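You operate a simulated robot arm through the tools that you are given. There is no shell and no other tool.

The job below is to be done with a simulated robot arm. You get a single attempt, and the scene is never put back.

JOB
Pack up the lamp and the reel: both off, cord wound in, battery in the tin.
Fine: reel switch off before you crank to COILED. Lamp off and its head tipped down before the white battery comes off. Shut the lid, fingers clear. Drop nothing.

The check looks at the end state, three seconds after you hand in, the way a careful person would. Anything else that was tipped, shoved, dropped, spilled or broken makes it a failure. Lids that push on must go on centred and level and be pressed home; caps that screw on are set level and turned clockwise until they are tight.

ROBOT AND FRAMES
A 6-joint arm with a two-finger gripper, fixed in place. Base frame: the origin is at the foot of the arm, x ahead of it, y to its left, z up. Lengths are in mm, angles in degrees, forces in N, time in s.
It reaches about 1298 mm from its shoulder. Its first joint turns from -149.0 to 149.0 degrees. Payload 1.57 kg.
The tool frame sits at the grasp point between the pads (the TCP): z along the fingers, y along the line on which they close. The tips reach 21 mm beyond it. Largest opening 70 mm; the body of the gripper starts 50 mm behind the TCP.
Orientation is that of the tool frame in the base frame, as a unit quaternion [w, x, y, z]. With the fingers straight down and closing along the base's y, the tool's x points along the base's -x, its y along +y and its z along -z.

CONTROLS
- The arm moves only by the tool apply_moves. Its argument "series" is a list of rows, each a list of 3 entries, a list of its own where there are three numbers: the finger opening in mm, from 0 to 70, then the shift along the tool's x, y, z in mm, then the turn, a rotation vector about the tool's x, y, z in degrees. In form: [[fingers, [tx, ty, tz], [ax, ay, az]], ...]. A call has 1 to 20 rows; each row is the pose to reach, as a shift and turn from the pose commanded when the call began, along the tool's axes at that moment. A row lasts 0.2 s, in which the tool goes at most 50 mm and 8.6 degrees; a call with a longer step from one row to the next is refused whole, and so is a gripper value outside its range. A pose out of reach is approached as far as the arm can. The call stops where the force on the tool passes 40 N (or 10 N more than at its start, if that is more) or the arm is blocked; 0.2 s more then pass. The fingers move at their own pace and stop on an object; they squeeze with about 27 N. The grip force told is the motor's: it shows also when the fingers shut on nothing. Time passes only in rows, and 0.2 s behind the last, so rows that repeat a pose let the fingers close. It gives the time, the measured TCP pose, the force on the tool (base axes), the opening and the grip force at its end, in the units of the frame above (readings bear some noise), with the torque about the TCP (base axes, N m) and any sound that the robot's microphone picked up.
- Cameras (640 x 400 px; columns grow to the right, rows downward): "scene" is fixed at [399.5, 498.7, 1451.7]; the picture's right is [-0.79, -0.61, 0.00], its down [-0.22, 0.29, -0.93] and it looks along [0.57, -0.74, -0.36] (base axes); focal length 358 px, centre (320, 200). "wrist" rides on the gripper at [79, 4, -81] in the tool frame; the picture's right is [-0.05, 1.00, 0.00], its down [-0.67, -0.04, -0.74] and it looks along [-0.74, -0.04, 0.67] (tool axes); focal length 256 px, centre (320, 200). There is no depth. A picture from a camera that has moved, and an enlarged one, comes with that camera's place and axes in the base frame and with its lens.
- snapshot(camera): a new picture of that camera. It takes no simulated time.
- lift_body(by): slides the trunk up (or, below 0, down) by that many mm; the arm rides with it, the base frame stays. It gives what a move gives, with no picture.
- zoom(camera, box): a new picture of the part [left, top, right, bottom] of that camera's present view, enlarged. It takes no simulated time.
- sign_off(): hands the job in; it is judged then, once.

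Nothing tells you positions but the pictures and the camera data. Unless the task says otherwise, let go and move clear before handing in.

The tools are called after "Request:" as a command line: name --argument value ..., lists and objects as JSON in quotes. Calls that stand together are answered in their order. apply_moves: Moves the arm, as the interface text tells. Its arguments: {"type":"object","properties":{"series":{"type":"array","items":{"type":"array"}}},"required":["series"]} The other tools are called the same way: lift_body (by) slides the trunk up or down; snapshot (camera) takes a picture; zoom (camera, box) takes an enlarged picture of a part of a camera's view; sign_off () hands the job in.

At the start:

```text
t: 0.0
eef_pos: [644.2, -437.2, 1236.5]
tool_rot: [0.0, 0.0, 1.0, 0.0]
ft_force: [-0.1, 0.5, 0.3]
moment: [0.02, 0.02, -0.01]
finger_gap: 69.9
finger_force: 0.1
trunk travel left (down, up): [-918.0, 52.0]
```

scene: 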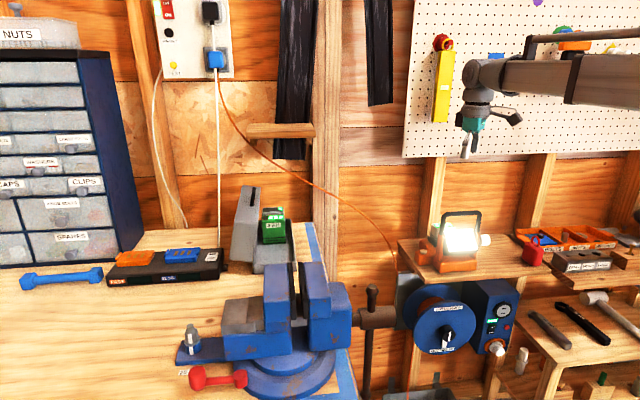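
wrist: 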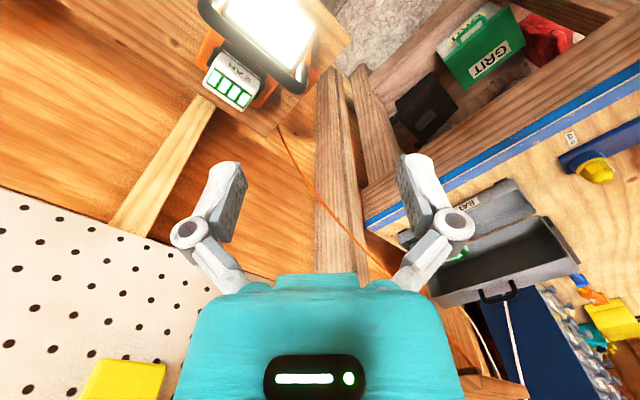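

I see a workshop with a lit work lamp (white battery) on a small shelf, a cable reel below it on the post, and a wall socket panel with plugs. I'll look closer at each part before moving.

Request:
zoom --camera "scene" --box '[380, 180, 540, 280]'

Request:
zoom --camera "scene" --box '[380, 260, 540, 360]'

Request:
zoom --camera "scene" --box '[140, 0, 300, 100]'

Request:
zoom --camera "scene" --box '[220, 170, 380, 270]'

Request:
zoom --camera "scene" --box '[480, 200, 640, 300]'

Request:
zoom --camera "wrist" --box '[160, 0, 400, 150]'

Request:
zoom --camera "wrist" --box '[380, 150, 620, 300]'

```text
4.00 times, centred on (460, 230) of scene
camera zoom: at [399.5, 498.7, 1451.7], right [-0.79, -0.61, 0.0], down [-0.22, 0.29, -0.93], along [0.57, -0.74, -0.36], focal length 1431 px, centre (-240, 80)
```

zoom: 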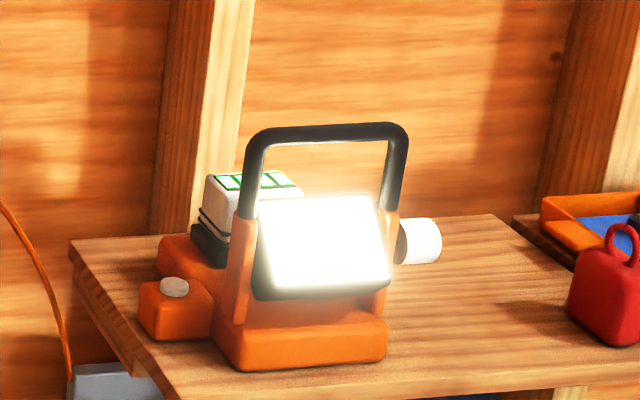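

```text
4.00 times, centred on (460, 310) of scene
camera zoom: at [399.5, 498.7, 1451.7], right [-0.79, -0.61, 0.0], down [-0.22, 0.29, -0.93], along [0.57, -0.74, -0.36], focal length 1431 px, centre (-240, -240)
```

zoom: 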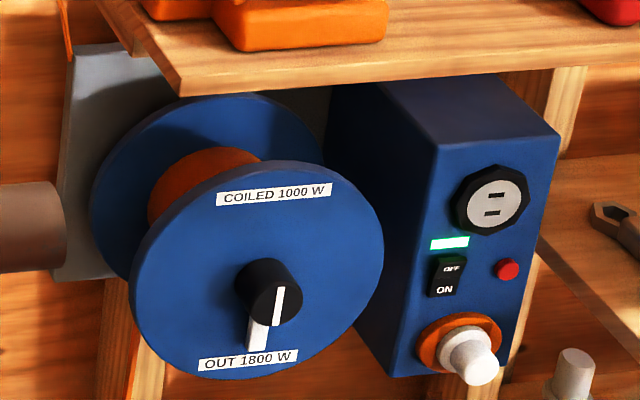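

```text
4.00 times, centred on (220, 50) of scene
camera zoom: at [399.5, 498.7, 1451.7], right [-0.79, -0.61, 0.0], down [-0.22, 0.29, -0.93], along [0.57, -0.74, -0.36], focal length 1431 px, centre (720, 800)
```

zoom: 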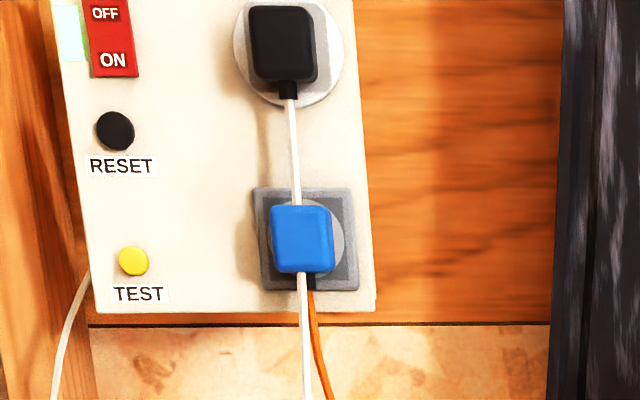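

```text
4.00 times, centred on (300, 220) of scene
camera zoom: at [399.5, 498.7, 1451.7], right [-0.79, -0.61, 0.0], down [-0.22, 0.29, -0.93], along [0.57, -0.74, -0.36], focal length 1431 px, centre (400, 120)
```

zoom: 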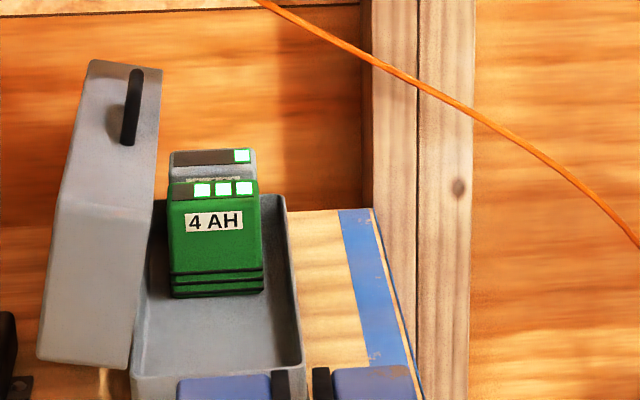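

```text
4.00 times, centred on (560, 250) of scene
camera zoom: at [399.5, 498.7, 1451.7], right [-0.79, -0.61, 0.0], down [-0.22, 0.29, -0.93], along [0.57, -0.74, -0.36], focal length 1431 px, centre (-640, 0)
```

zoom: 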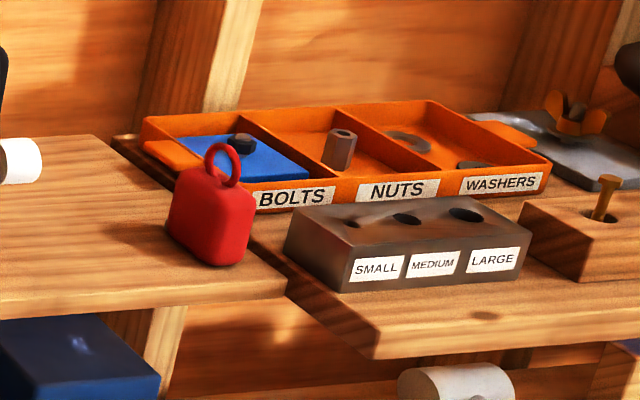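

```text
2.67 times, centred on (280, 75) of wrist
camera zoom: at [563.3, -433.1, 1317.6], right [0.05, 1.0, 0.0], down [0.67, -0.04, 0.74], along [0.74, -0.04, -0.67], focal length 683 px, centre (427, 533)
```

zoom: 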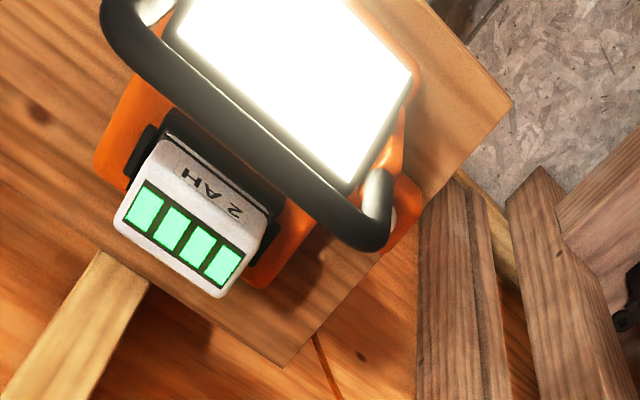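

```text
2.67 times, centred on (500, 225) of wrist
camera zoom: at [563.3, -433.1, 1317.6], right [0.05, 1.0, 0.0], down [0.67, -0.04, 0.74], along [0.74, -0.04, -0.67], focal length 683 px, centre (-160, 133)
```

zoom: 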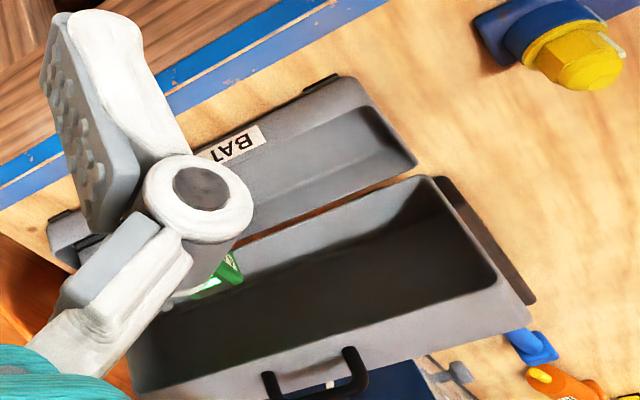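

The shelf and reel appear to be on a wall at about 45° to the right-front (direction (0.707,-0.707)). The tin, with its lid standing open, is on the bench to the left. I'll back off a little and turn the gripper level towards the wall, so the wrist camera can look at the lamp and reel up close.

Request:
apply_moves --series '[[40, [20.4, 13.2, 0], [5.6, 2.32, -5.6]], [40, [40.8, 26.4, 0], [11.2, 4.64, -11.2]], [40, [61.3, 39.7, 0], [16.81, 6.96, -16.81]], [40, [81.8, 52.9, 0], [22.41, 9.28, -22.41]], [40, [102, 66, 0], [28.01, 11.6, -28.01]], [40, [122.7, 79.3, 0], [33.61, 13.92, -33.61]], [40, [143, 92.5, 0], [39.21, 16.24, -39.21]], [40, [163.5, 105.8, 0], [44.82, 18.56, -44.82]], [40, [184, 119, 0], [50.42, 20.88, -50.42]]]'

Request:
snapshot --camera "scene"

```text
t: 2.0
eef_pos: [508.4, -343.7, 1311.1]
tool_rot: [-0.171, -0.41, 0.797, -0.409]
ft_force: [-0.5, 0.3, -0.1]
moment: [-0.01, -0.01, 0.02]
finger_gap: 40.1
finger_force: 0.1
out of reach, approached as far as the arm can: row 2, 3, 4, 5, 6, 7, 8, 9
trunk travel left (down, up): [-918.0, 52.0]
```

```text
taken
```

scene: 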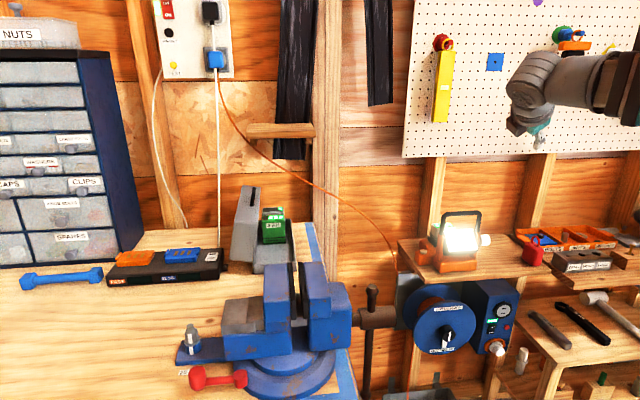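

The turn so far is right, but the spot I asked for was too close to the arm's base. I'll finish the turn while moving outward again.

Request:
apply_moves --series '[[40, [-1, -12.4, 9.5], [5.6, 2.32, -5.6]], [40, [-2, -24.9, 19], [11.2, 4.64, -11.2]], [40, [-3, -37.3, 28.6], [16.81, 6.96, -16.81]], [40, [-4, -49.8, 38], [22.41, 9.28, -22.41]], [40, [-5, -62.3, 47.7], [28.01, 11.6, -28.01]], [40, [-6, -74.7, 57.2], [33.61, 13.92, -33.61]], [40, [-7, -87.2, 66.7], [39.21, 16.24, -39.21]], [40, [-8, -99.6, 76.3], [44.82, 18.56, -44.82]], [40, [-9.2, -112.1, 85.8], [50.42, 20.88, -50.42]]]'

Request:
snapshot --camera "wrist"

Request:
snapshot --camera "scene"

```text
t: 4.0
eef_pos: [610.9, -440.6, 1422.2]
tool_rot: [0.272, 0.654, -0.27, 0.652]
ft_force: [0.3, -0.7, 1.1]
moment: [0.01, -0.04, -0.02]
finger_gap: 39.8
finger_force: 0.1
out of reach, approached as far as the arm can: row 1, 2, 3, 4, 5, 6, 7, 8, 9
trunk travel left (down, up): [-918.0, 52.0]
```

```text
taken
camera wrist: at [548.5, -387.0, 1501.6], right [-0.71, -0.71, -0.05], down [-0.5, 0.55, -0.67], along [0.5, -0.44, -0.74], focal length 256 px, centre (320, 200)
```

wrist: 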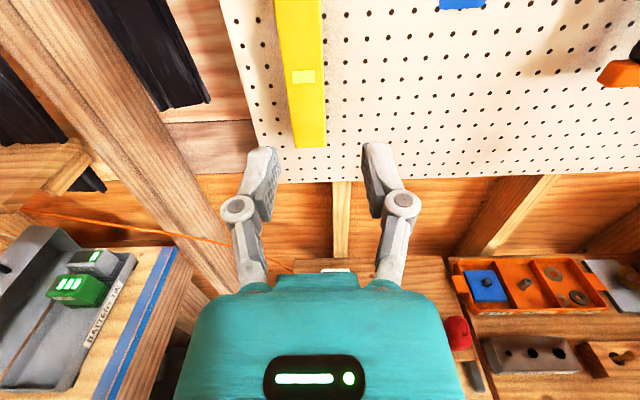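

```text
taken
```

scene: 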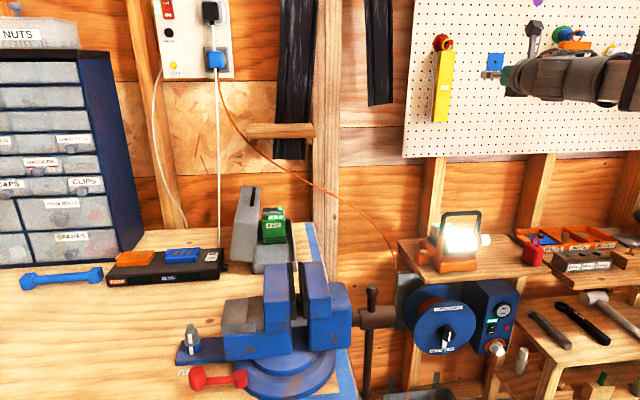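

The gripper is now level and facing the wall, and the arm sits much higher than I asked. I'll bring the trunk down in steps, staying above the lamp handle (about z=1030), and look at the lamp from above.

Request:
lift_body --by -220

Request:
snapshot --camera "wrist"

```text
t: 6.3
eef_pos: [609.9, -440.4, 1202.5]
tool_rot: [0.271, 0.653, -0.271, 0.653]
ft_force: [0.3, -0.4, -0.4]
moment: [0.0, -0.02, 0.0]
finger_gap: 39.8
finger_force: 0.1
trunk travel left (down, up): [-698.0, 272.0]
```

```text
taken
camera wrist: at [547.9, -386.3, 1281.9], right [-0.71, -0.71, -0.05], down [-0.5, 0.55, -0.67], along [0.5, -0.44, -0.74], focal length 256 px, centre (320, 200)
```

wrist: 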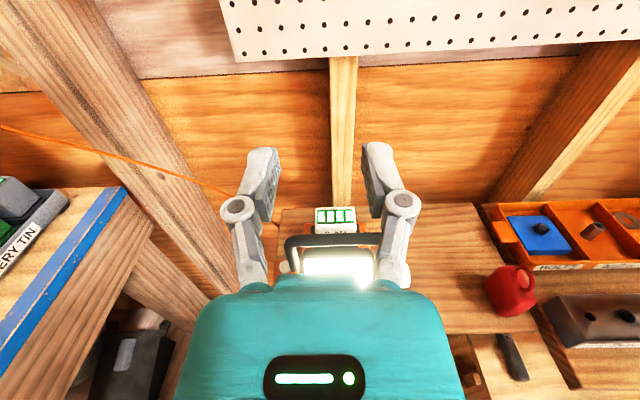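

The lamp is now directly below and ahead of the gripper. I'll pull back from the wall to see it better and find out how commanded poses are counted.

Request:
apply_moves --series '[[40, [0, 0, -40], [0, 0, 0]], [40, [0, 0, -80], [0, 0, 0]], [40, [0, 0, -120], [0, 0, 0]]]'

Request:
snapshot --camera "wrist"

```text
t: 7.1
eef_pos: [591.8, -396.6, 1203.4]
tool_rot: [0.271, 0.653, -0.271, 0.653]
ft_force: [0.4, -0.6, -0.3]
moment: [0.01, 0.02, -0.02]
finger_gap: 39.9
finger_force: 0.0
out of reach, approached as far as the arm can: row 2, 3
trunk travel left (down, up): [-698.0, 272.0]
```

```text
taken
camera wrist: at [529.7, -342.1, 1281.7], right [-0.71, -0.71, -0.05], down [-0.5, 0.55, -0.67], along [0.5, -0.44, -0.74], focal length 256 px, centre (320, 200)
```

wrist: 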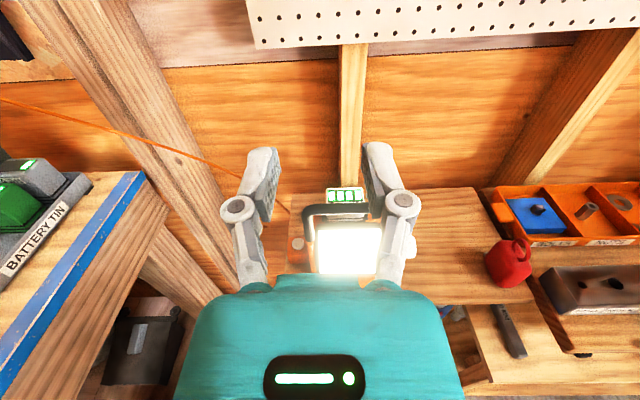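

It can only pull back about 45 mm in this pose. Next I'll test how far it can shift downward with the gripper level.

Request:
apply_moves --series '[[40, [-20, 0, 20], [0, 0, 0]], [40, [-45, 0, 20], [0, 0, 0]]]'

Request:
snapshot --camera "scene"

```text
t: 7.7
eef_pos: [605.5, -412.3, 1203.3]
tool_rot: [0.269, 0.655, -0.271, 0.652]
ft_force: [-0.4, 0.1, 0.3]
moment: [0.03, 0.0, -0.03]
finger_gap: 39.7
finger_force: 0.1
out of reach, approached as far as the arm can: row 1, 2
trunk travel left (down, up): [-698.0, 272.0]
```

```text
taken
```

scene: 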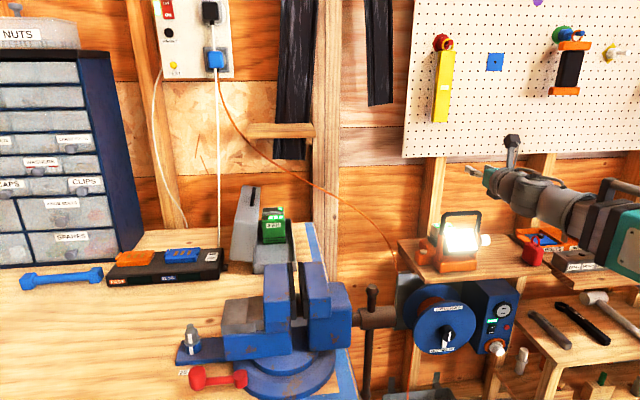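

The lamp's grey push-button is at about (744,-469,904) and the front of its base is at depth w≈815, so at my depth of w≈720 I'm clear of it. I'll lower the trunk more to look at the lamp from the front.

Request:
lift_body --by -130

Request:
snapshot --camera "wrist"

Request:
snapshot --camera "scene"

```text
t: 9.3
eef_pos: [605.7, -411.7, 1072.4]
tool_rot: [0.27, 0.654, -0.271, 0.653]
ft_force: [0.4, -0.6, -0.6]
moment: [-0.01, 0.03, -0.01]
finger_gap: 39.7
finger_force: 0.0
trunk travel left (down, up): [-568.0, 402.0]
```

```text
taken
camera wrist: at [543.6, -357.2, 1151.7], right [-0.71, -0.71, -0.05], down [-0.5, 0.55, -0.66], along [0.5, -0.44, -0.75], focal length 256 px, centre (320, 200)
```

wrist: 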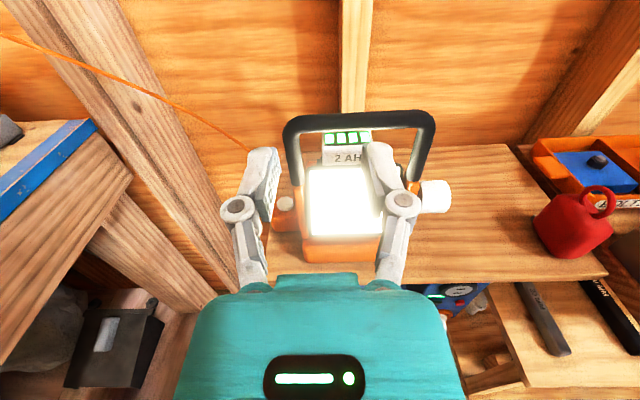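

```text
taken
```

scene: 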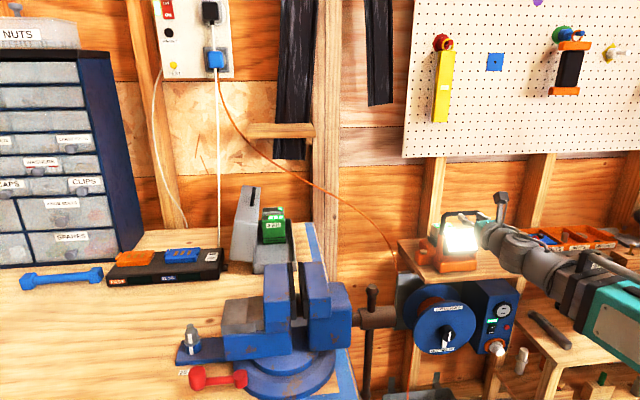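

I have a clear view of the lamp from the front now. I'll zoom in on its parts.

Request:
zoom --camera "wrist" --box '[240, 90, 480, 240]'

Request:
zoom --camera "scene" --box '[380, 180, 540, 280]'

```text
2.67 times, centred on (360, 165) of wrist
camera zoom: at [543.6, -357.2, 1151.7], right [-0.71, -0.71, -0.05], down [-0.5, 0.55, -0.66], along [0.5, -0.44, -0.75], focal length 683 px, centre (213, 293)
```

zoom: 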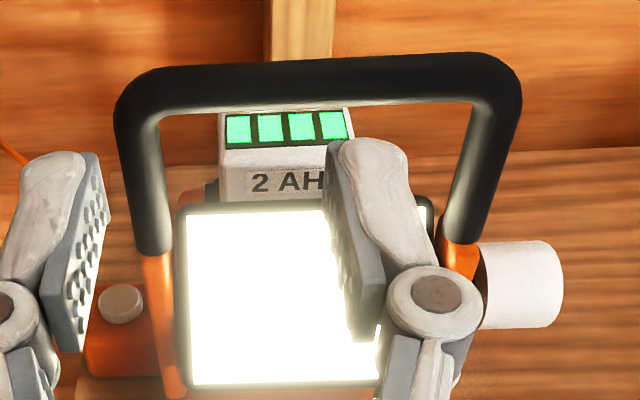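

```text
4.00 times, centred on (460, 230) of scene
camera zoom: at [399.5, 498.7, 1451.7], right [-0.79, -0.61, 0.0], down [-0.22, 0.29, -0.93], along [0.57, -0.74, -0.36], focal length 1431 px, centre (-240, 80)
```

zoom: 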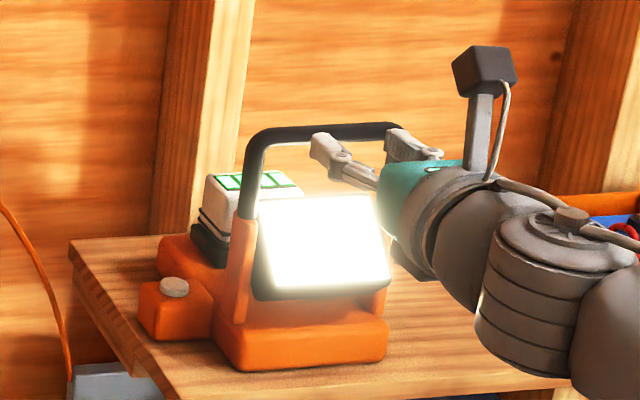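

The head pivots between the orange uprights, the white knob is on its right, the grey push-button is on the left block, and the battery stands on a black shoe behind the head. Next I'll look at the reel, shifting right and lowering so the gripper doesn't block the view.

Request:
apply_moves --series '[[20, [0, 40, -5], [0, 0, 0]], [10, [0, 80, -10], [0, 0, 0]], [0, [0, 120, -10], [0, 0, 0]], [0, [0, 160, -10], [0, 0, 0]]]'

Request:
lift_body --by -200

Request:
snapshot --camera "wrist"

Request:
snapshot --camera "scene"

```text
t: 10.3
eef_pos: [487.0, -520.7, 1073.9]
tool_rot: [0.269, 0.655, -0.271, 0.652]
ft_force: [0.2, -0.5, -1.2]
moment: [0.0, -0.02, -0.01]
finger_gap: 0.0
finger_force: 26.8
trunk travel left (down, up): [-568.0, 402.0]
```

```text
t: 12.5
eef_pos: [487.4, -520.1, 872.5]
tool_rot: [0.27, 0.654, -0.271, 0.653]
ft_force: [-0.4, 0.0, -0.6]
moment: [0.01, 0.0, -0.01]
finger_gap: 0.0
finger_force: 27.1
trunk travel left (down, up): [-368.0, 602.0]
```

```text
taken
camera wrist: at [424.4, -464.9, 951.8], right [-0.71, -0.71, -0.05], down [-0.5, 0.55, -0.66], along [0.5, -0.44, -0.74], focal length 256 px, centre (320, 200)
```

wrist: 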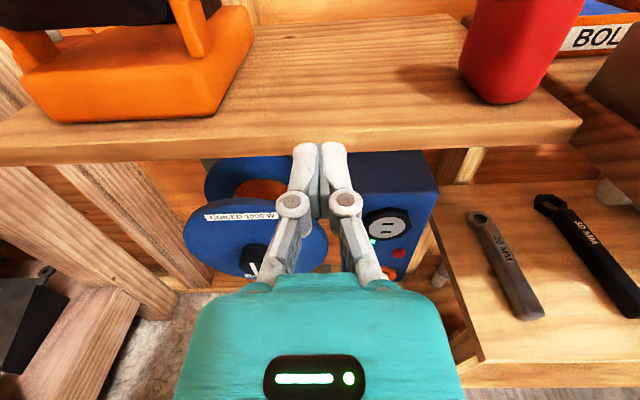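

```text
taken
```

scene: 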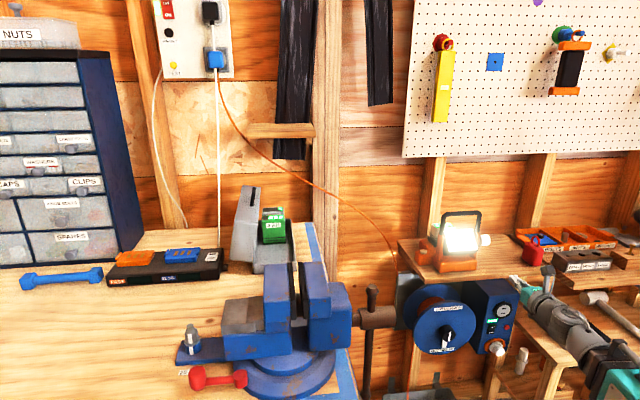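

The reel sits under the shelf and I can see the drum, box, rocker and socket. I'll zoom in on it.

Request:
zoom --camera "wrist" --box '[170, 140, 330, 290]'

Request:
zoom --camera "wrist" --box '[310, 190, 470, 290]'

Request:
zoom --camera "scene" --box '[400, 280, 528, 360]'

```text
2.67 times, centred on (250, 215) of wrist
camera zoom: at [424.4, -464.9, 951.8], right [-0.71, -0.71, -0.05], down [-0.5, 0.55, -0.66], along [0.5, -0.44, -0.74], focal length 683 px, centre (507, 160)
```

zoom: 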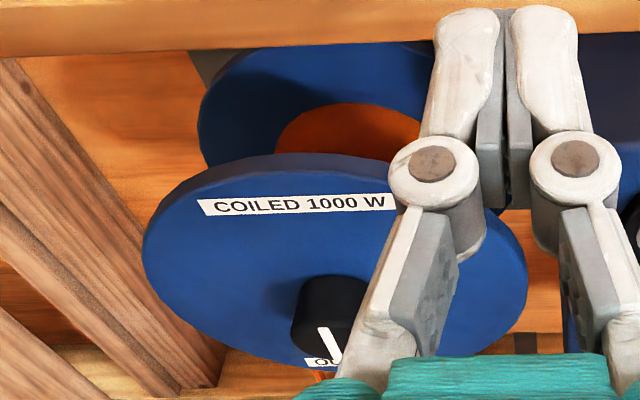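

```text
4.00 times, centred on (390, 240) of wrist
camera zoom: at [424.4, -464.9, 951.8], right [-0.71, -0.71, -0.05], down [-0.5, 0.55, -0.66], along [0.5, -0.44, -0.74], focal length 1024 px, centre (40, 40)
```

zoom: 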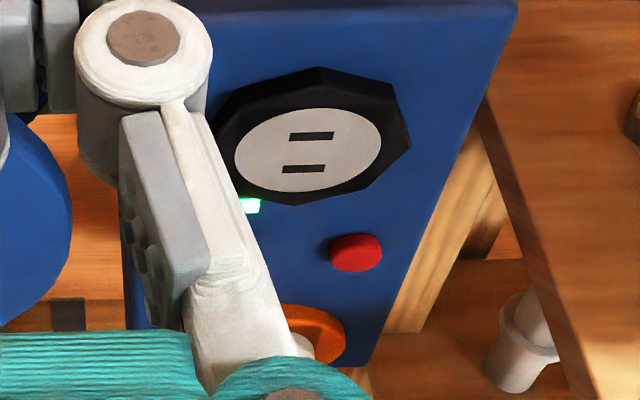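

```text
5.00 times, centred on (464, 320) of scene
camera zoom: at [399.5, 498.7, 1451.7], right [-0.79, -0.61, 0.0], down [-0.22, 0.29, -0.93], along [0.57, -0.74, -0.36], focal length 1788 px, centre (-400, -400)
```

zoom: 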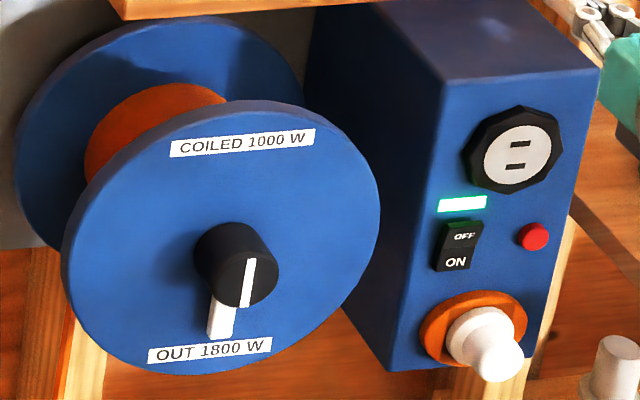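

Triangulating both views, the disc front is at depth w≈838, the knob axis is at u≈-93, z≈615 (front at w≈809), and the rocker is at u≈77, z≈597, w≈830. Before lowering, I'll check what is around that space.

Request:
zoom --camera "scene" --box '[480, 250, 640, 350]'

Request:
zoom --camera "scene" --box '[440, 300, 600, 400]'

Request:
zoom --camera "scene" --box '[320, 260, 480, 400]'

Request:
zoom --camera "wrist" --box '[400, 160, 640, 400]'

Request:
zoom --camera "wrist" --box '[0, 150, 240, 400]'

```text
4.00 times, centred on (560, 300) of scene
camera zoom: at [399.5, 498.7, 1451.7], right [-0.79, -0.61, 0.0], down [-0.22, 0.29, -0.93], along [0.57, -0.74, -0.36], focal length 1431 px, centre (-640, -200)
```

zoom: 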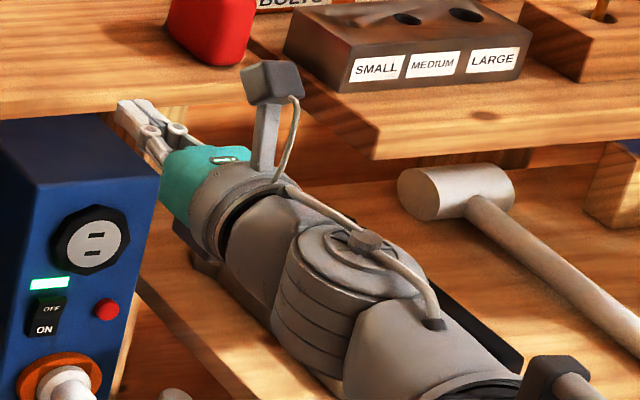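

```text
4.00 times, centred on (520, 350) of scene
camera zoom: at [399.5, 498.7, 1451.7], right [-0.79, -0.61, 0.0], down [-0.22, 0.29, -0.93], along [0.57, -0.74, -0.36], focal length 1431 px, centre (-480, -400)
```

zoom: 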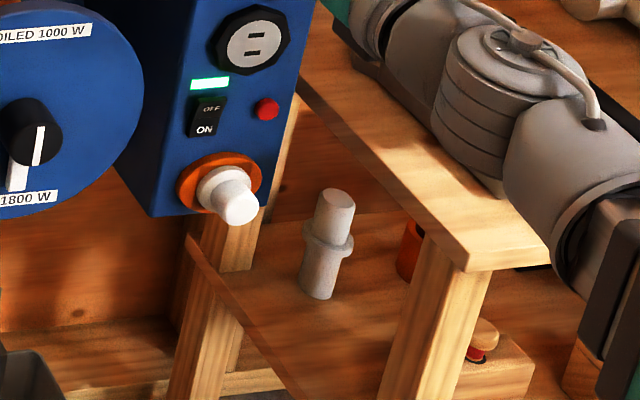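

```text
2.86 times, centred on (400, 330) of scene
camera zoom: at [399.5, 498.7, 1451.7], right [-0.79, -0.61, 0.0], down [-0.22, 0.29, -0.93], along [0.57, -0.74, -0.36], focal length 1022 px, centre (91, -171)
```

zoom: 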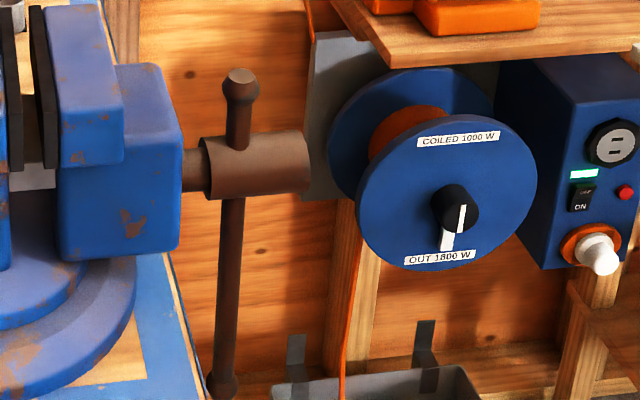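

```text
1.67 times, centred on (520, 280) of wrist
camera zoom: at [424.4, -464.9, 951.8], right [-0.71, -0.71, -0.05], down [-0.5, 0.55, -0.66], along [0.5, -0.44, -0.74], focal length 427 px, centre (-13, 67)
```

zoom: 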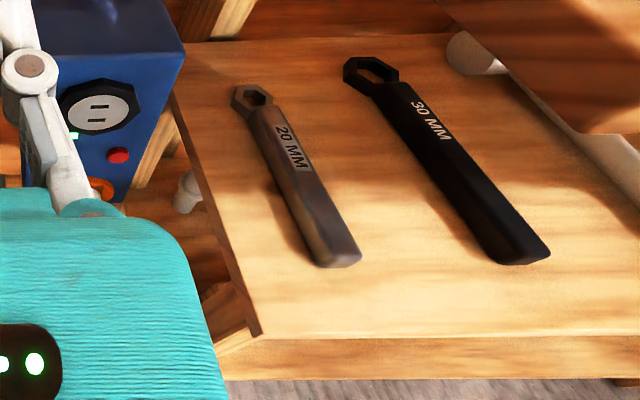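

```text
1.60 times, centred on (120, 275) of wrist
camera zoom: at [424.4, -464.9, 951.8], right [-0.71, -0.71, -0.05], down [-0.5, 0.55, -0.66], along [0.5, -0.44, -0.74], focal length 410 px, centre (640, 80)
```

zoom: 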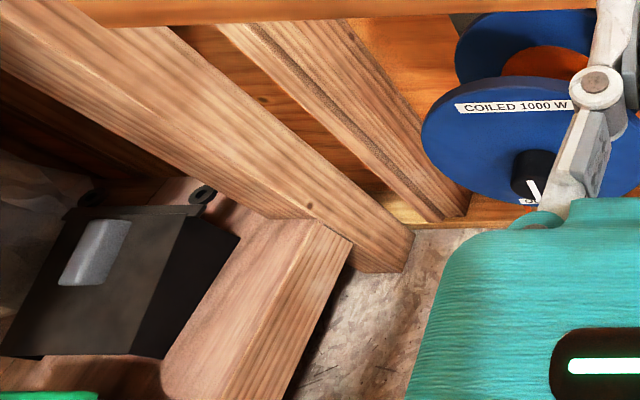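

The space between the reel and the right-hand ledge (its corner is near u≈225, w≈697, z≈545) is open. I'll lower the trunk with the closed fingers kept in front of the shelf edge.

Request:
lift_body --by -130

Request:
snapshot --camera "wrist"

Request:
snapshot --camera "scene"

```text
t: 14.1
eef_pos: [486.9, -519.9, 741.8]
tool_rot: [0.272, 0.653, -0.272, 0.652]
ft_force: [0.3, 0.6, 0.1]
moment: [0.01, -0.01, 0.03]
finger_gap: 0.0
finger_force: 26.7
trunk travel left (down, up): [-238.0, 732.0]
```

```text
taken
camera wrist: at [424.4, -465.0, 821.8], right [-0.71, -0.71, -0.05], down [-0.5, 0.55, -0.66], along [0.5, -0.44, -0.74], focal length 256 px, centre (320, 200)
```

wrist: 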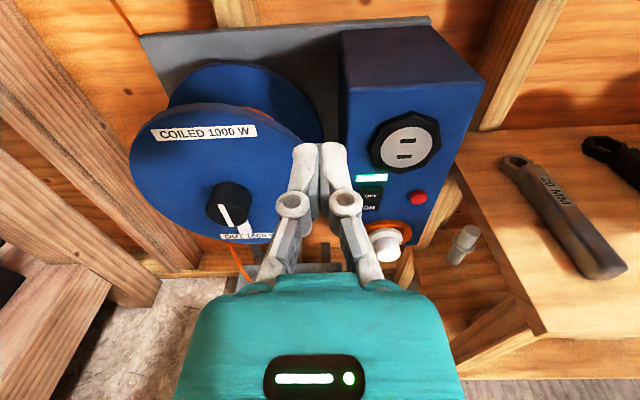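

```text
taken
```

scene: 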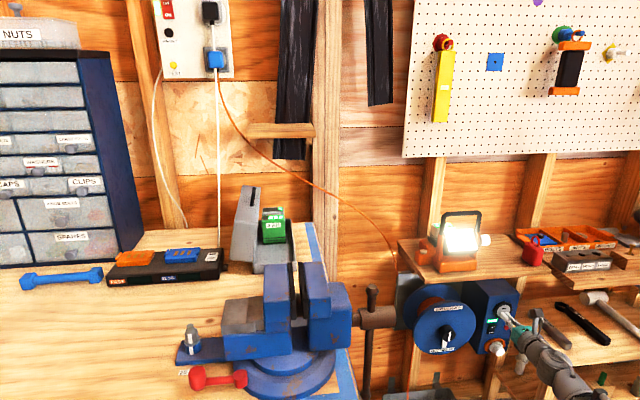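

I now have a good view of the reel front. I'll zoom in on the rocker and the knob.

Request:
zoom --camera "wrist" --box '[330, 150, 450, 225]'

Request:
zoom --camera "wrist" --box '[340, 200, 460, 275]'

Request:
zoom --camera "wrist" --box '[150, 160, 310, 260]'

```text
5.33 times, centred on (390, 188) of wrist
camera zoom: at [424.4, -465.0, 821.8], right [-0.71, -0.71, -0.05], down [-0.5, 0.55, -0.66], along [0.5, -0.44, -0.74], focal length 1365 px, centre (-53, 267)
```

zoom: 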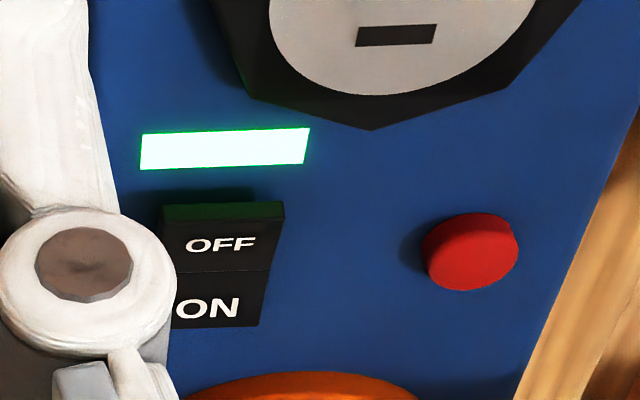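

```text
5.33 times, centred on (400, 238) of wrist
camera zoom: at [424.4, -465.0, 821.8], right [-0.71, -0.71, -0.05], down [-0.5, 0.55, -0.66], along [0.5, -0.44, -0.74], focal length 1365 px, centre (-107, 0)
```

zoom: 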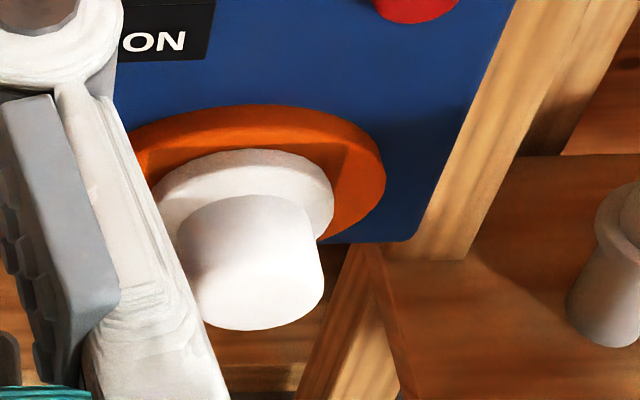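

```text
4.00 times, centred on (230, 210) of wrist
camera zoom: at [424.4, -465.0, 821.8], right [-0.71, -0.71, -0.05], down [-0.5, 0.55, -0.66], along [0.5, -0.44, -0.74], focal length 1024 px, centre (680, 160)
```

zoom: 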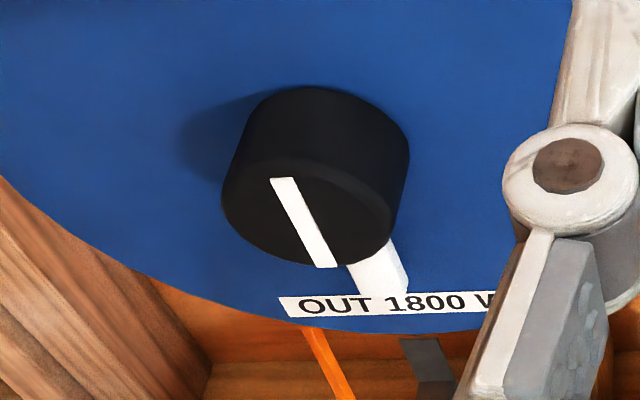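

The rocker's ON half is pushed in and its OFF half (upper) sticks out at about u=76, z=607, w≈828. The knob axis is at about u=-89, z=605. I'll lower the trunk to rocker height, then line up sideways.

Request:
lift_body --by -133

Request:
apply_moves --series '[[0, [0, 27, 5], [0, 0, 0]], [0, [0, 53, 10], [0, 0, 0]], [0, [0, 53, 10], [0, 0, 0]]]'

Request:
snapshot --camera "wrist"

Request:
snapshot --camera "scene"

```text
t: 15.7
eef_pos: [485.5, -520.3, 609.8]
tool_rot: [0.27, 0.654, -0.271, 0.653]
ft_force: [-0.2, 0.0, 0.2]
moment: [-0.01, 0.0, 0.05]
finger_gap: 0.2
finger_force: 27.4
trunk travel left (down, up): [-105.0, 865.0]
```

```text
t: 16.5
eef_pos: [454.2, -564.9, 609.5]
tool_rot: [0.271, 0.653, -0.271, 0.653]
ft_force: [0.4, -0.1, -0.4]
moment: [0.02, -0.04, -0.01]
finger_gap: 0.0
finger_force: 27.9
trunk travel left (down, up): [-105.0, 865.0]
```

```text
taken
camera wrist: at [392.6, -509.3, 688.7], right [-0.71, -0.71, -0.05], down [-0.5, 0.55, -0.66], along [0.5, -0.44, -0.75], focal length 256 px, centre (320, 200)
```

wrist: 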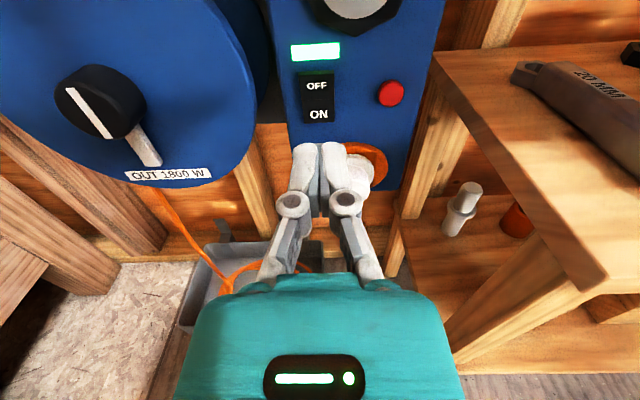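

```text
taken
```

scene: 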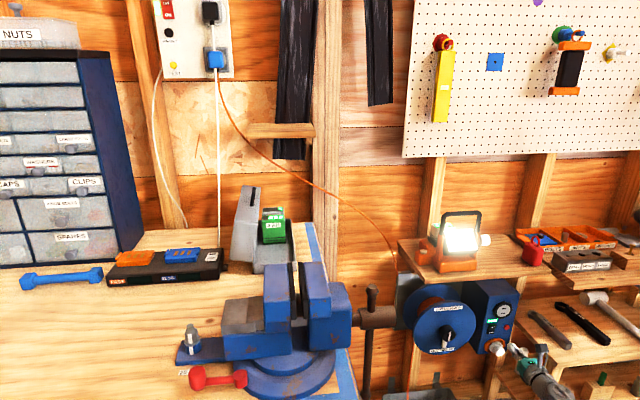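

The closed fingertips are in front of the rocker at u≈78, z≈609. I'll drop 3 mm, advance, and press the OFF half gently.

Request:
lift_body --by -3

Request:
apply_moves --series '[[0, [0, -2, 30], [0, 0, 0]], [0, [0, -2, 60], [0, 0, 0]], [0, [0, -2, 76], [0, 0, 0]], [0, [0, -2, 76], [0, 0, 0]]]'

Request:
snapshot --camera "wrist"

Request:
zoom --camera "scene" --box '[400, 280, 528, 360]'

```text
t: 17.0
eef_pos: [454.6, -563.7, 607.0]
tool_rot: [0.27, 0.654, -0.271, 0.653]
ft_force: [0.2, 0.0, 0.0]
moment: [-0.01, -0.01, -0.01]
finger_gap: 0.0
finger_force: 27.1
trunk travel left (down, up): [-102.0, 868.0]
```

```text
t: 18.0
eef_pos: [509.9, -615.3, 605.2]
tool_rot: [0.271, 0.654, -0.272, 0.651]
ft_force: [-0.6, -0.4, 1.0]
moment: [-0.02, -0.03, -0.04]
finger_gap: 0.0
finger_force: 27.1
trunk travel left (down, up): [-102.0, 868.0]
```

```text
taken
camera wrist: at [448.9, -561.3, 685.6], right [-0.71, -0.71, -0.05], down [-0.5, 0.55, -0.66], along [0.5, -0.44, -0.75], focal length 256 px, centre (320, 200)
```

wrist: 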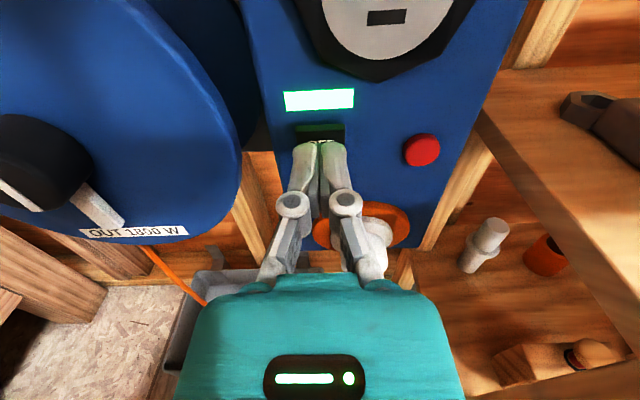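

```text
5.00 times, centred on (464, 320) of scene
camera zoom: at [399.5, 498.7, 1451.7], right [-0.79, -0.61, 0.0], down [-0.22, 0.29, -0.93], along [0.57, -0.74, -0.36], focal length 1788 px, centre (-400, -400)
```

zoom: 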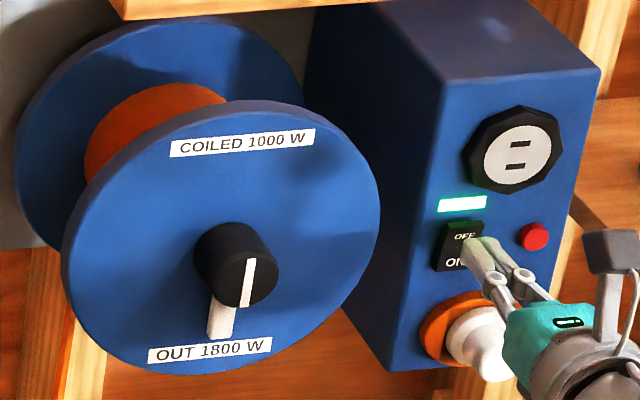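

The fingertips are about 10 mm short of the rocker and a bit low. I'll raise 4 mm and press in small steps.

Request:
apply_moves --series '[[0, [4, 1, 0], [0, 0, 0]], [0, [4, 1, 4], [0, 0, 0]], [0, [4, 1, 7], [0, 0, 0]], [0, [4, 1, 10], [0, 0, 0]], [0, [4, 1, 12], [0, 0, 0]], [0, [4, 1, 14], [0, 0, 0]], [0, [4, 1, 16], [0, 0, 0]]]'

Request:
snapshot --camera "wrist"

Request:
zoom --camera "scene" --box '[400, 280, 528, 360]'

```text
t: 19.6
eef_pos: [519.1, -627.7, 607.4]
tool_rot: [0.271, 0.653, -0.271, 0.653]
ft_force: [-12.5, 14.8, -7.5]
moment: [0.22, 0.21, 0.03]
finger_gap: 6.2
finger_force: 28.7
out of reach, approached as far as the arm can: row 2, 3, 4, 5, 6, 7
trunk travel left (down, up): [-102.0, 868.0]
```

```text
taken
camera wrist: at [457.5, -572.8, 685.9], right [-0.71, -0.71, -0.05], down [-0.5, 0.55, -0.67], along [0.5, -0.44, -0.74], focal length 256 px, centre (320, 200)
```

wrist: 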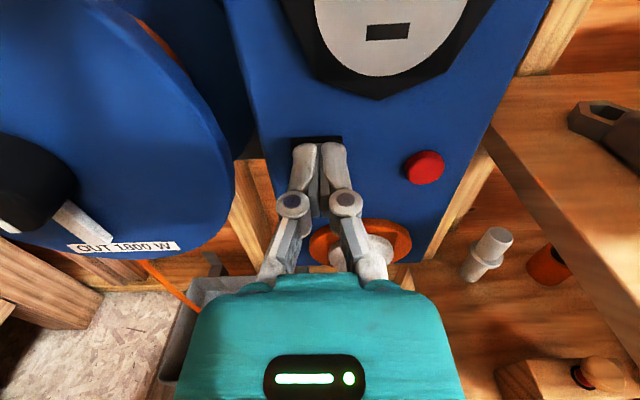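

```text
5.00 times, centred on (464, 320) of scene
camera zoom: at [399.5, 498.7, 1451.7], right [-0.79, -0.61, 0.0], down [-0.22, 0.29, -0.93], along [0.57, -0.74, -0.36], focal length 1788 px, centre (-400, -400)
```

zoom: 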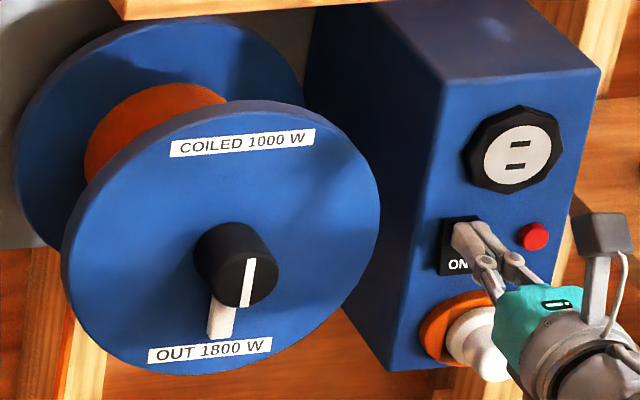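

The green light went out, so the rocker has gone to OFF. I'll back straight off and check.

Request:
apply_moves --series '[[0, [0, 0, -20], [0, 0, 0]], [0, [0, 0, -50], [0, 0, 0]], [0, [0, 0, -85], [0, 0, 0]], [0, [0, 0, -85], [0, 0, 0]]]'

Request:
zoom --camera "wrist" --box '[240, 30, 400, 130]'

Request:
zoom --camera "scene" --box '[400, 280, 528, 360]'

```text
t: 20.6
eef_pos: [459.1, -568.7, 606.9]
tool_rot: [0.27, 0.654, -0.27, 0.653]
ft_force: [0.4, 0.5, 0.5]
moment: [0.01, 0.03, 0.02]
finger_gap: 0.1
finger_force: 29.2
trunk travel left (down, up): [-102.0, 868.0]
```

```text
4.00 times, centred on (320, 80) of wrist
camera zoom: at [398.1, -514.0, 685.9], right [-0.71, -0.71, -0.05], down [-0.5, 0.55, -0.67], along [0.5, -0.44, -0.74], focal length 1024 px, centre (320, 680)
```

zoom: 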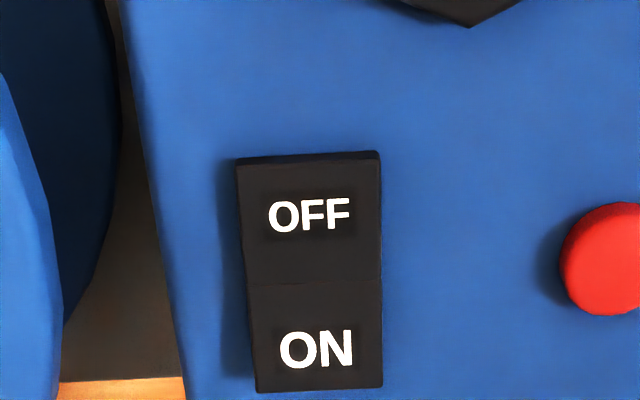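

```text
5.00 times, centred on (464, 320) of scene
camera zoom: at [399.5, 498.7, 1451.7], right [-0.79, -0.61, 0.0], down [-0.22, 0.29, -0.93], along [0.57, -0.74, -0.36], focal length 1788 px, centre (-400, -400)
```

zoom: 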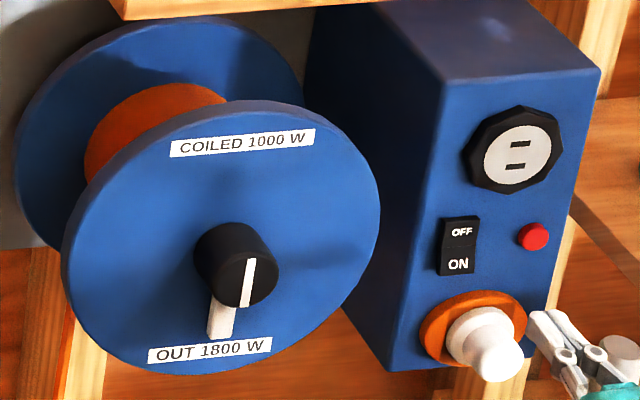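

The switch reads OFF and the light is out. Next is the crank: I'll move in front of the knob with fingers open, then test the wrist's roll range in free air before gripping.

Request:
apply_moves --series '[[20, [0, -42, 0], [0, 0, 0]], [40, [0, -84, 0], [0, 0, 0]], [60, [0, -126, 0], [0, 0, 0]], [70, [0, -166.5, 0], [0, 0, 0]], [70, [0, -166.5, 0], [0, 0, 8.5]], [70, [0, -166.5, 0], [0, 0, 17]], [70, [0, -166.5, 0], [0, 0, 25.5]], [70, [0, -166.5, 0], [0, 0, 34]], [70, [0, -166.5, 0], [0, 0, 42.5]], [70, [0, -166.5, 0], [0, 0, 51]], [70, [0, -166.5, 0], [0, 0, 59.5]], [70, [0, -166.5, 0], [0, 0, 68]], [70, [0, -166.5, 0], [0, 0, 76.5]], [70, [0, -166.5, 0], [0, 0, 85]], [70, [0, -166.5, 0], [0, 0, 90]], [70, [0, -166.5, 0], [0, 0, 90]]]'

Request:
snapshot --camera "wrist"

Request:
snapshot --camera "scene"

```text
t: 24.0
eef_pos: [578.3, -449.6, 607.2]
tool_rot: [0.271, -0.271, 0.654, -0.652]
ft_force: [-0.4, 0.7, 1.3]
moment: [0.02, -0.01, 0.0]
finger_gap: 69.9
finger_force: 0.1
trunk travel left (down, up): [-102.0, 868.0]
```

```text
taken
camera wrist: at [463.3, -448.4, 602.0], right [0.04, 0.04, -1.0], down [-0.06, 1.0, 0.04], along [1.0, 0.05, 0.04], focal length 256 px, centre (320, 200)
```

wrist: 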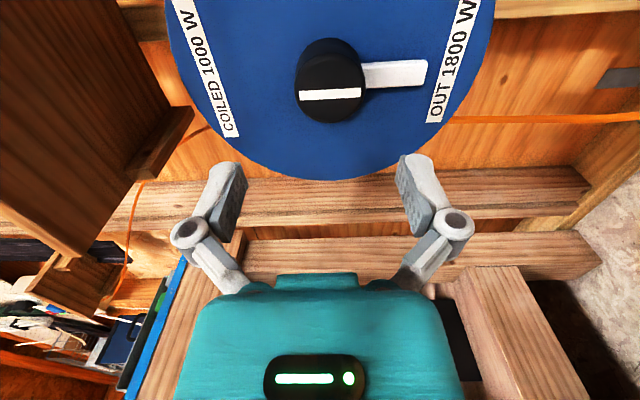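

```text
taken
```

scene: 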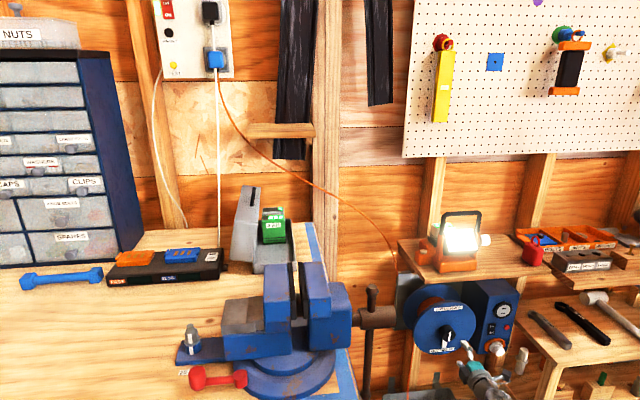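

The wrist rolls to +90° without trouble, and from this side view I can measure how the knob lines up with my axis.

Request:
zoom --camera "wrist" --box '[240, 20, 440, 145]'

```text
3.20 times, centred on (340, 82) of wrist
camera zoom: at [463.3, -448.4, 602.0], right [0.04, 0.04, -1.0], down [-0.06, 1.0, 0.04], along [1.0, 0.05, 0.04], focal length 819 px, centre (256, 576)
```

zoom: 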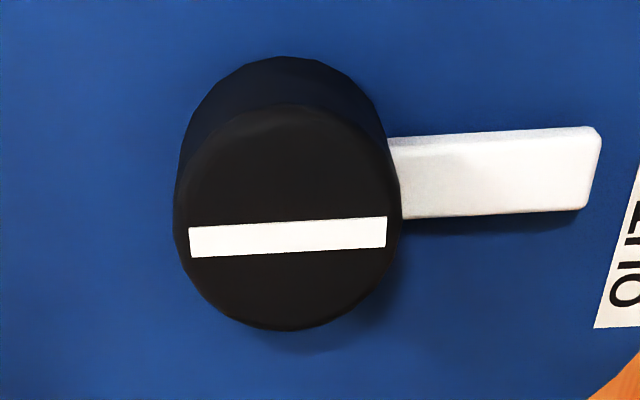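

The knob centre is at about u=-88, z=600.5, with a diameter of about 46 mm. I'll test whether the wrist can roll a further 90°, to 180° in total, so one grip will do.

Request:
apply_moves --series '[[70, [0, 0, 0], [0, 0, 8.5]], [70, [0, 0, 0], [0, 0, 17]], [70, [0, 0, 0], [0, 0, 25.5]], [70, [0, 0, 0], [0, 0, 34]], [70, [0, 0, 0], [0, 0, 42.5]], [70, [0, 0, 0], [0, 0, 51]], [70, [0, 0, 0], [0, 0, 59.5]], [70, [0, 0, 0], [0, 0, 68]], [70, [0, 0, 0], [0, 0, 76.5]], [70, [0, 0, 0], [0, 0, 85]], [70, [0, 0, 0], [0, 0, 93]], [70, [0, 0, 0], [0, 0, 100]], [70, [0, 0, 0], [0, 0, 105]]]'

Request:
snapshot --camera "wrist"

```text
t: 26.8
eef_pos: [579.2, -450.7, 606.2]
tool_rot: [0.683, 0.353, 0.613, -0.182]
ft_force: [0.7, -0.1, 0.1]
moment: [0.02, 0.01, -0.04]
finger_gap: 70.0
finger_force: 0.1
trunk travel left (down, up): [-102.0, 868.0]
```

```text
taken
camera wrist: at [536.8, -374.5, 530.9], right [0.67, 0.67, 0.31], down [-0.67, 0.38, 0.64], along [0.31, -0.64, 0.71], focal length 256 px, centre (320, 200)
```

wrist: 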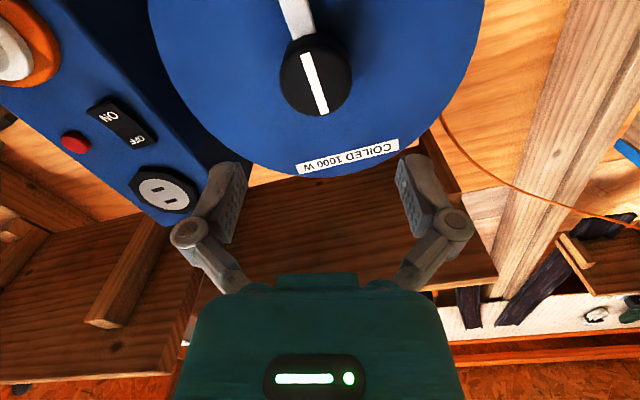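

The roll reaches 195°, so a single grip is enough for half a turn. I'll roll back to 0° and fine-tune the height to the knob centre.

Request:
apply_moves --series '[[70, [0, 0, 0], [0, 0, -8.5]], [70, [0, 0, 0], [0, 0, -17]], [70, [0, 0, 0], [0, 0, -25.5]], [70, [0, 0, 0], [0, 0, -34]], [70, [0, 0, 0], [0, 0, -42.5]], [70, [0, 0, 0], [0, 0, -51]], [70, [0, 0, 0], [0, 0, -59.5]], [70, [0, 0, 0], [0, 0, -68]], [70, [0, 0, 0], [0, 0, -76.5]], [70, [0, 0, 0], [0, 0, -85]], [70, [0, 0, 0], [0, 0, -93.5]], [70, [0, 0, 0], [0, 0, -102]], [70, [0, 0, 0], [0, 0, -110]], [70, [0, 0, 0], [0, 0, -118]], [70, [0, 0, 0], [0, 0, -126]], [70, [0, 0, 0], [0, 0, -134]], [70, [0, 0, 0], [0, 0, -142]], [70, [0, 0, 0], [0, 0, -150]], [70, [0, 0, 0], [0, 0, -155]]]'

Request:
apply_moves --series '[[70, [0, 0, 0], [0, 0, -8.5]], [70, [0, 0, 0], [0, 0, -17]], [70, [0, 0, 0], [0, 0, -25.5]], [70, [0, 0, 0], [0, 0, -33]], [70, [0, 0, 0], [0, 0, -40]], [70, [0, 0, 0], [0, 0, -40]]]'

Request:
lift_body --by -6

Request:
snapshot --camera "wrist"

```text
t: 30.8
eef_pos: [578.5, -450.0, 605.6]
tool_rot: [0.031, 0.522, -0.477, 0.706]
ft_force: [-0.1, 0.4, 0.1]
moment: [-0.01, 0.01, 0.02]
finger_gap: 70.1
finger_force: 0.0
trunk travel left (down, up): [-102.0, 868.0]
```

```text
t: 32.2
eef_pos: [576.9, -450.0, 606.6]
tool_rot: [0.271, 0.654, -0.271, 0.653]
ft_force: [0.2, 0.0, -0.6]
moment: [0.01, 0.04, 0.0]
finger_gap: 70.0
finger_force: 0.1
trunk travel left (down, up): [-102.0, 868.0]
```

```text
t: 32.7
eef_pos: [578.3, -450.9, 600.3]
tool_rot: [0.27, 0.654, -0.27, 0.653]
ft_force: [-0.1, -0.1, -0.2]
moment: [-0.03, 0.0, 0.01]
finger_gap: 69.8
finger_force: 0.1
trunk travel left (down, up): [-96.0, 874.0]
```

```text
taken
camera wrist: at [515.8, -395.8, 679.7], right [-0.71, -0.71, -0.05], down [-0.5, 0.55, -0.66], along [0.5, -0.44, -0.75], focal length 256 px, centre (320, 200)
```

wrist: 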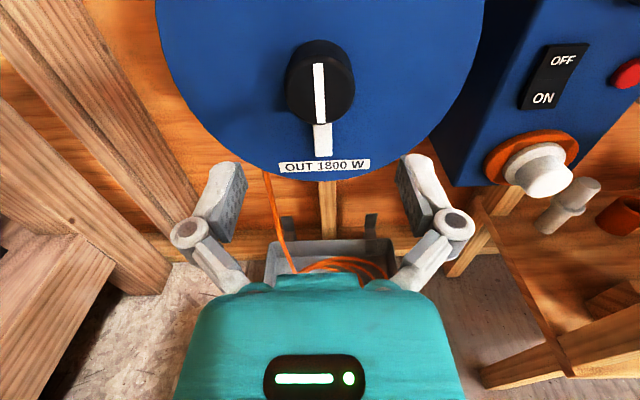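

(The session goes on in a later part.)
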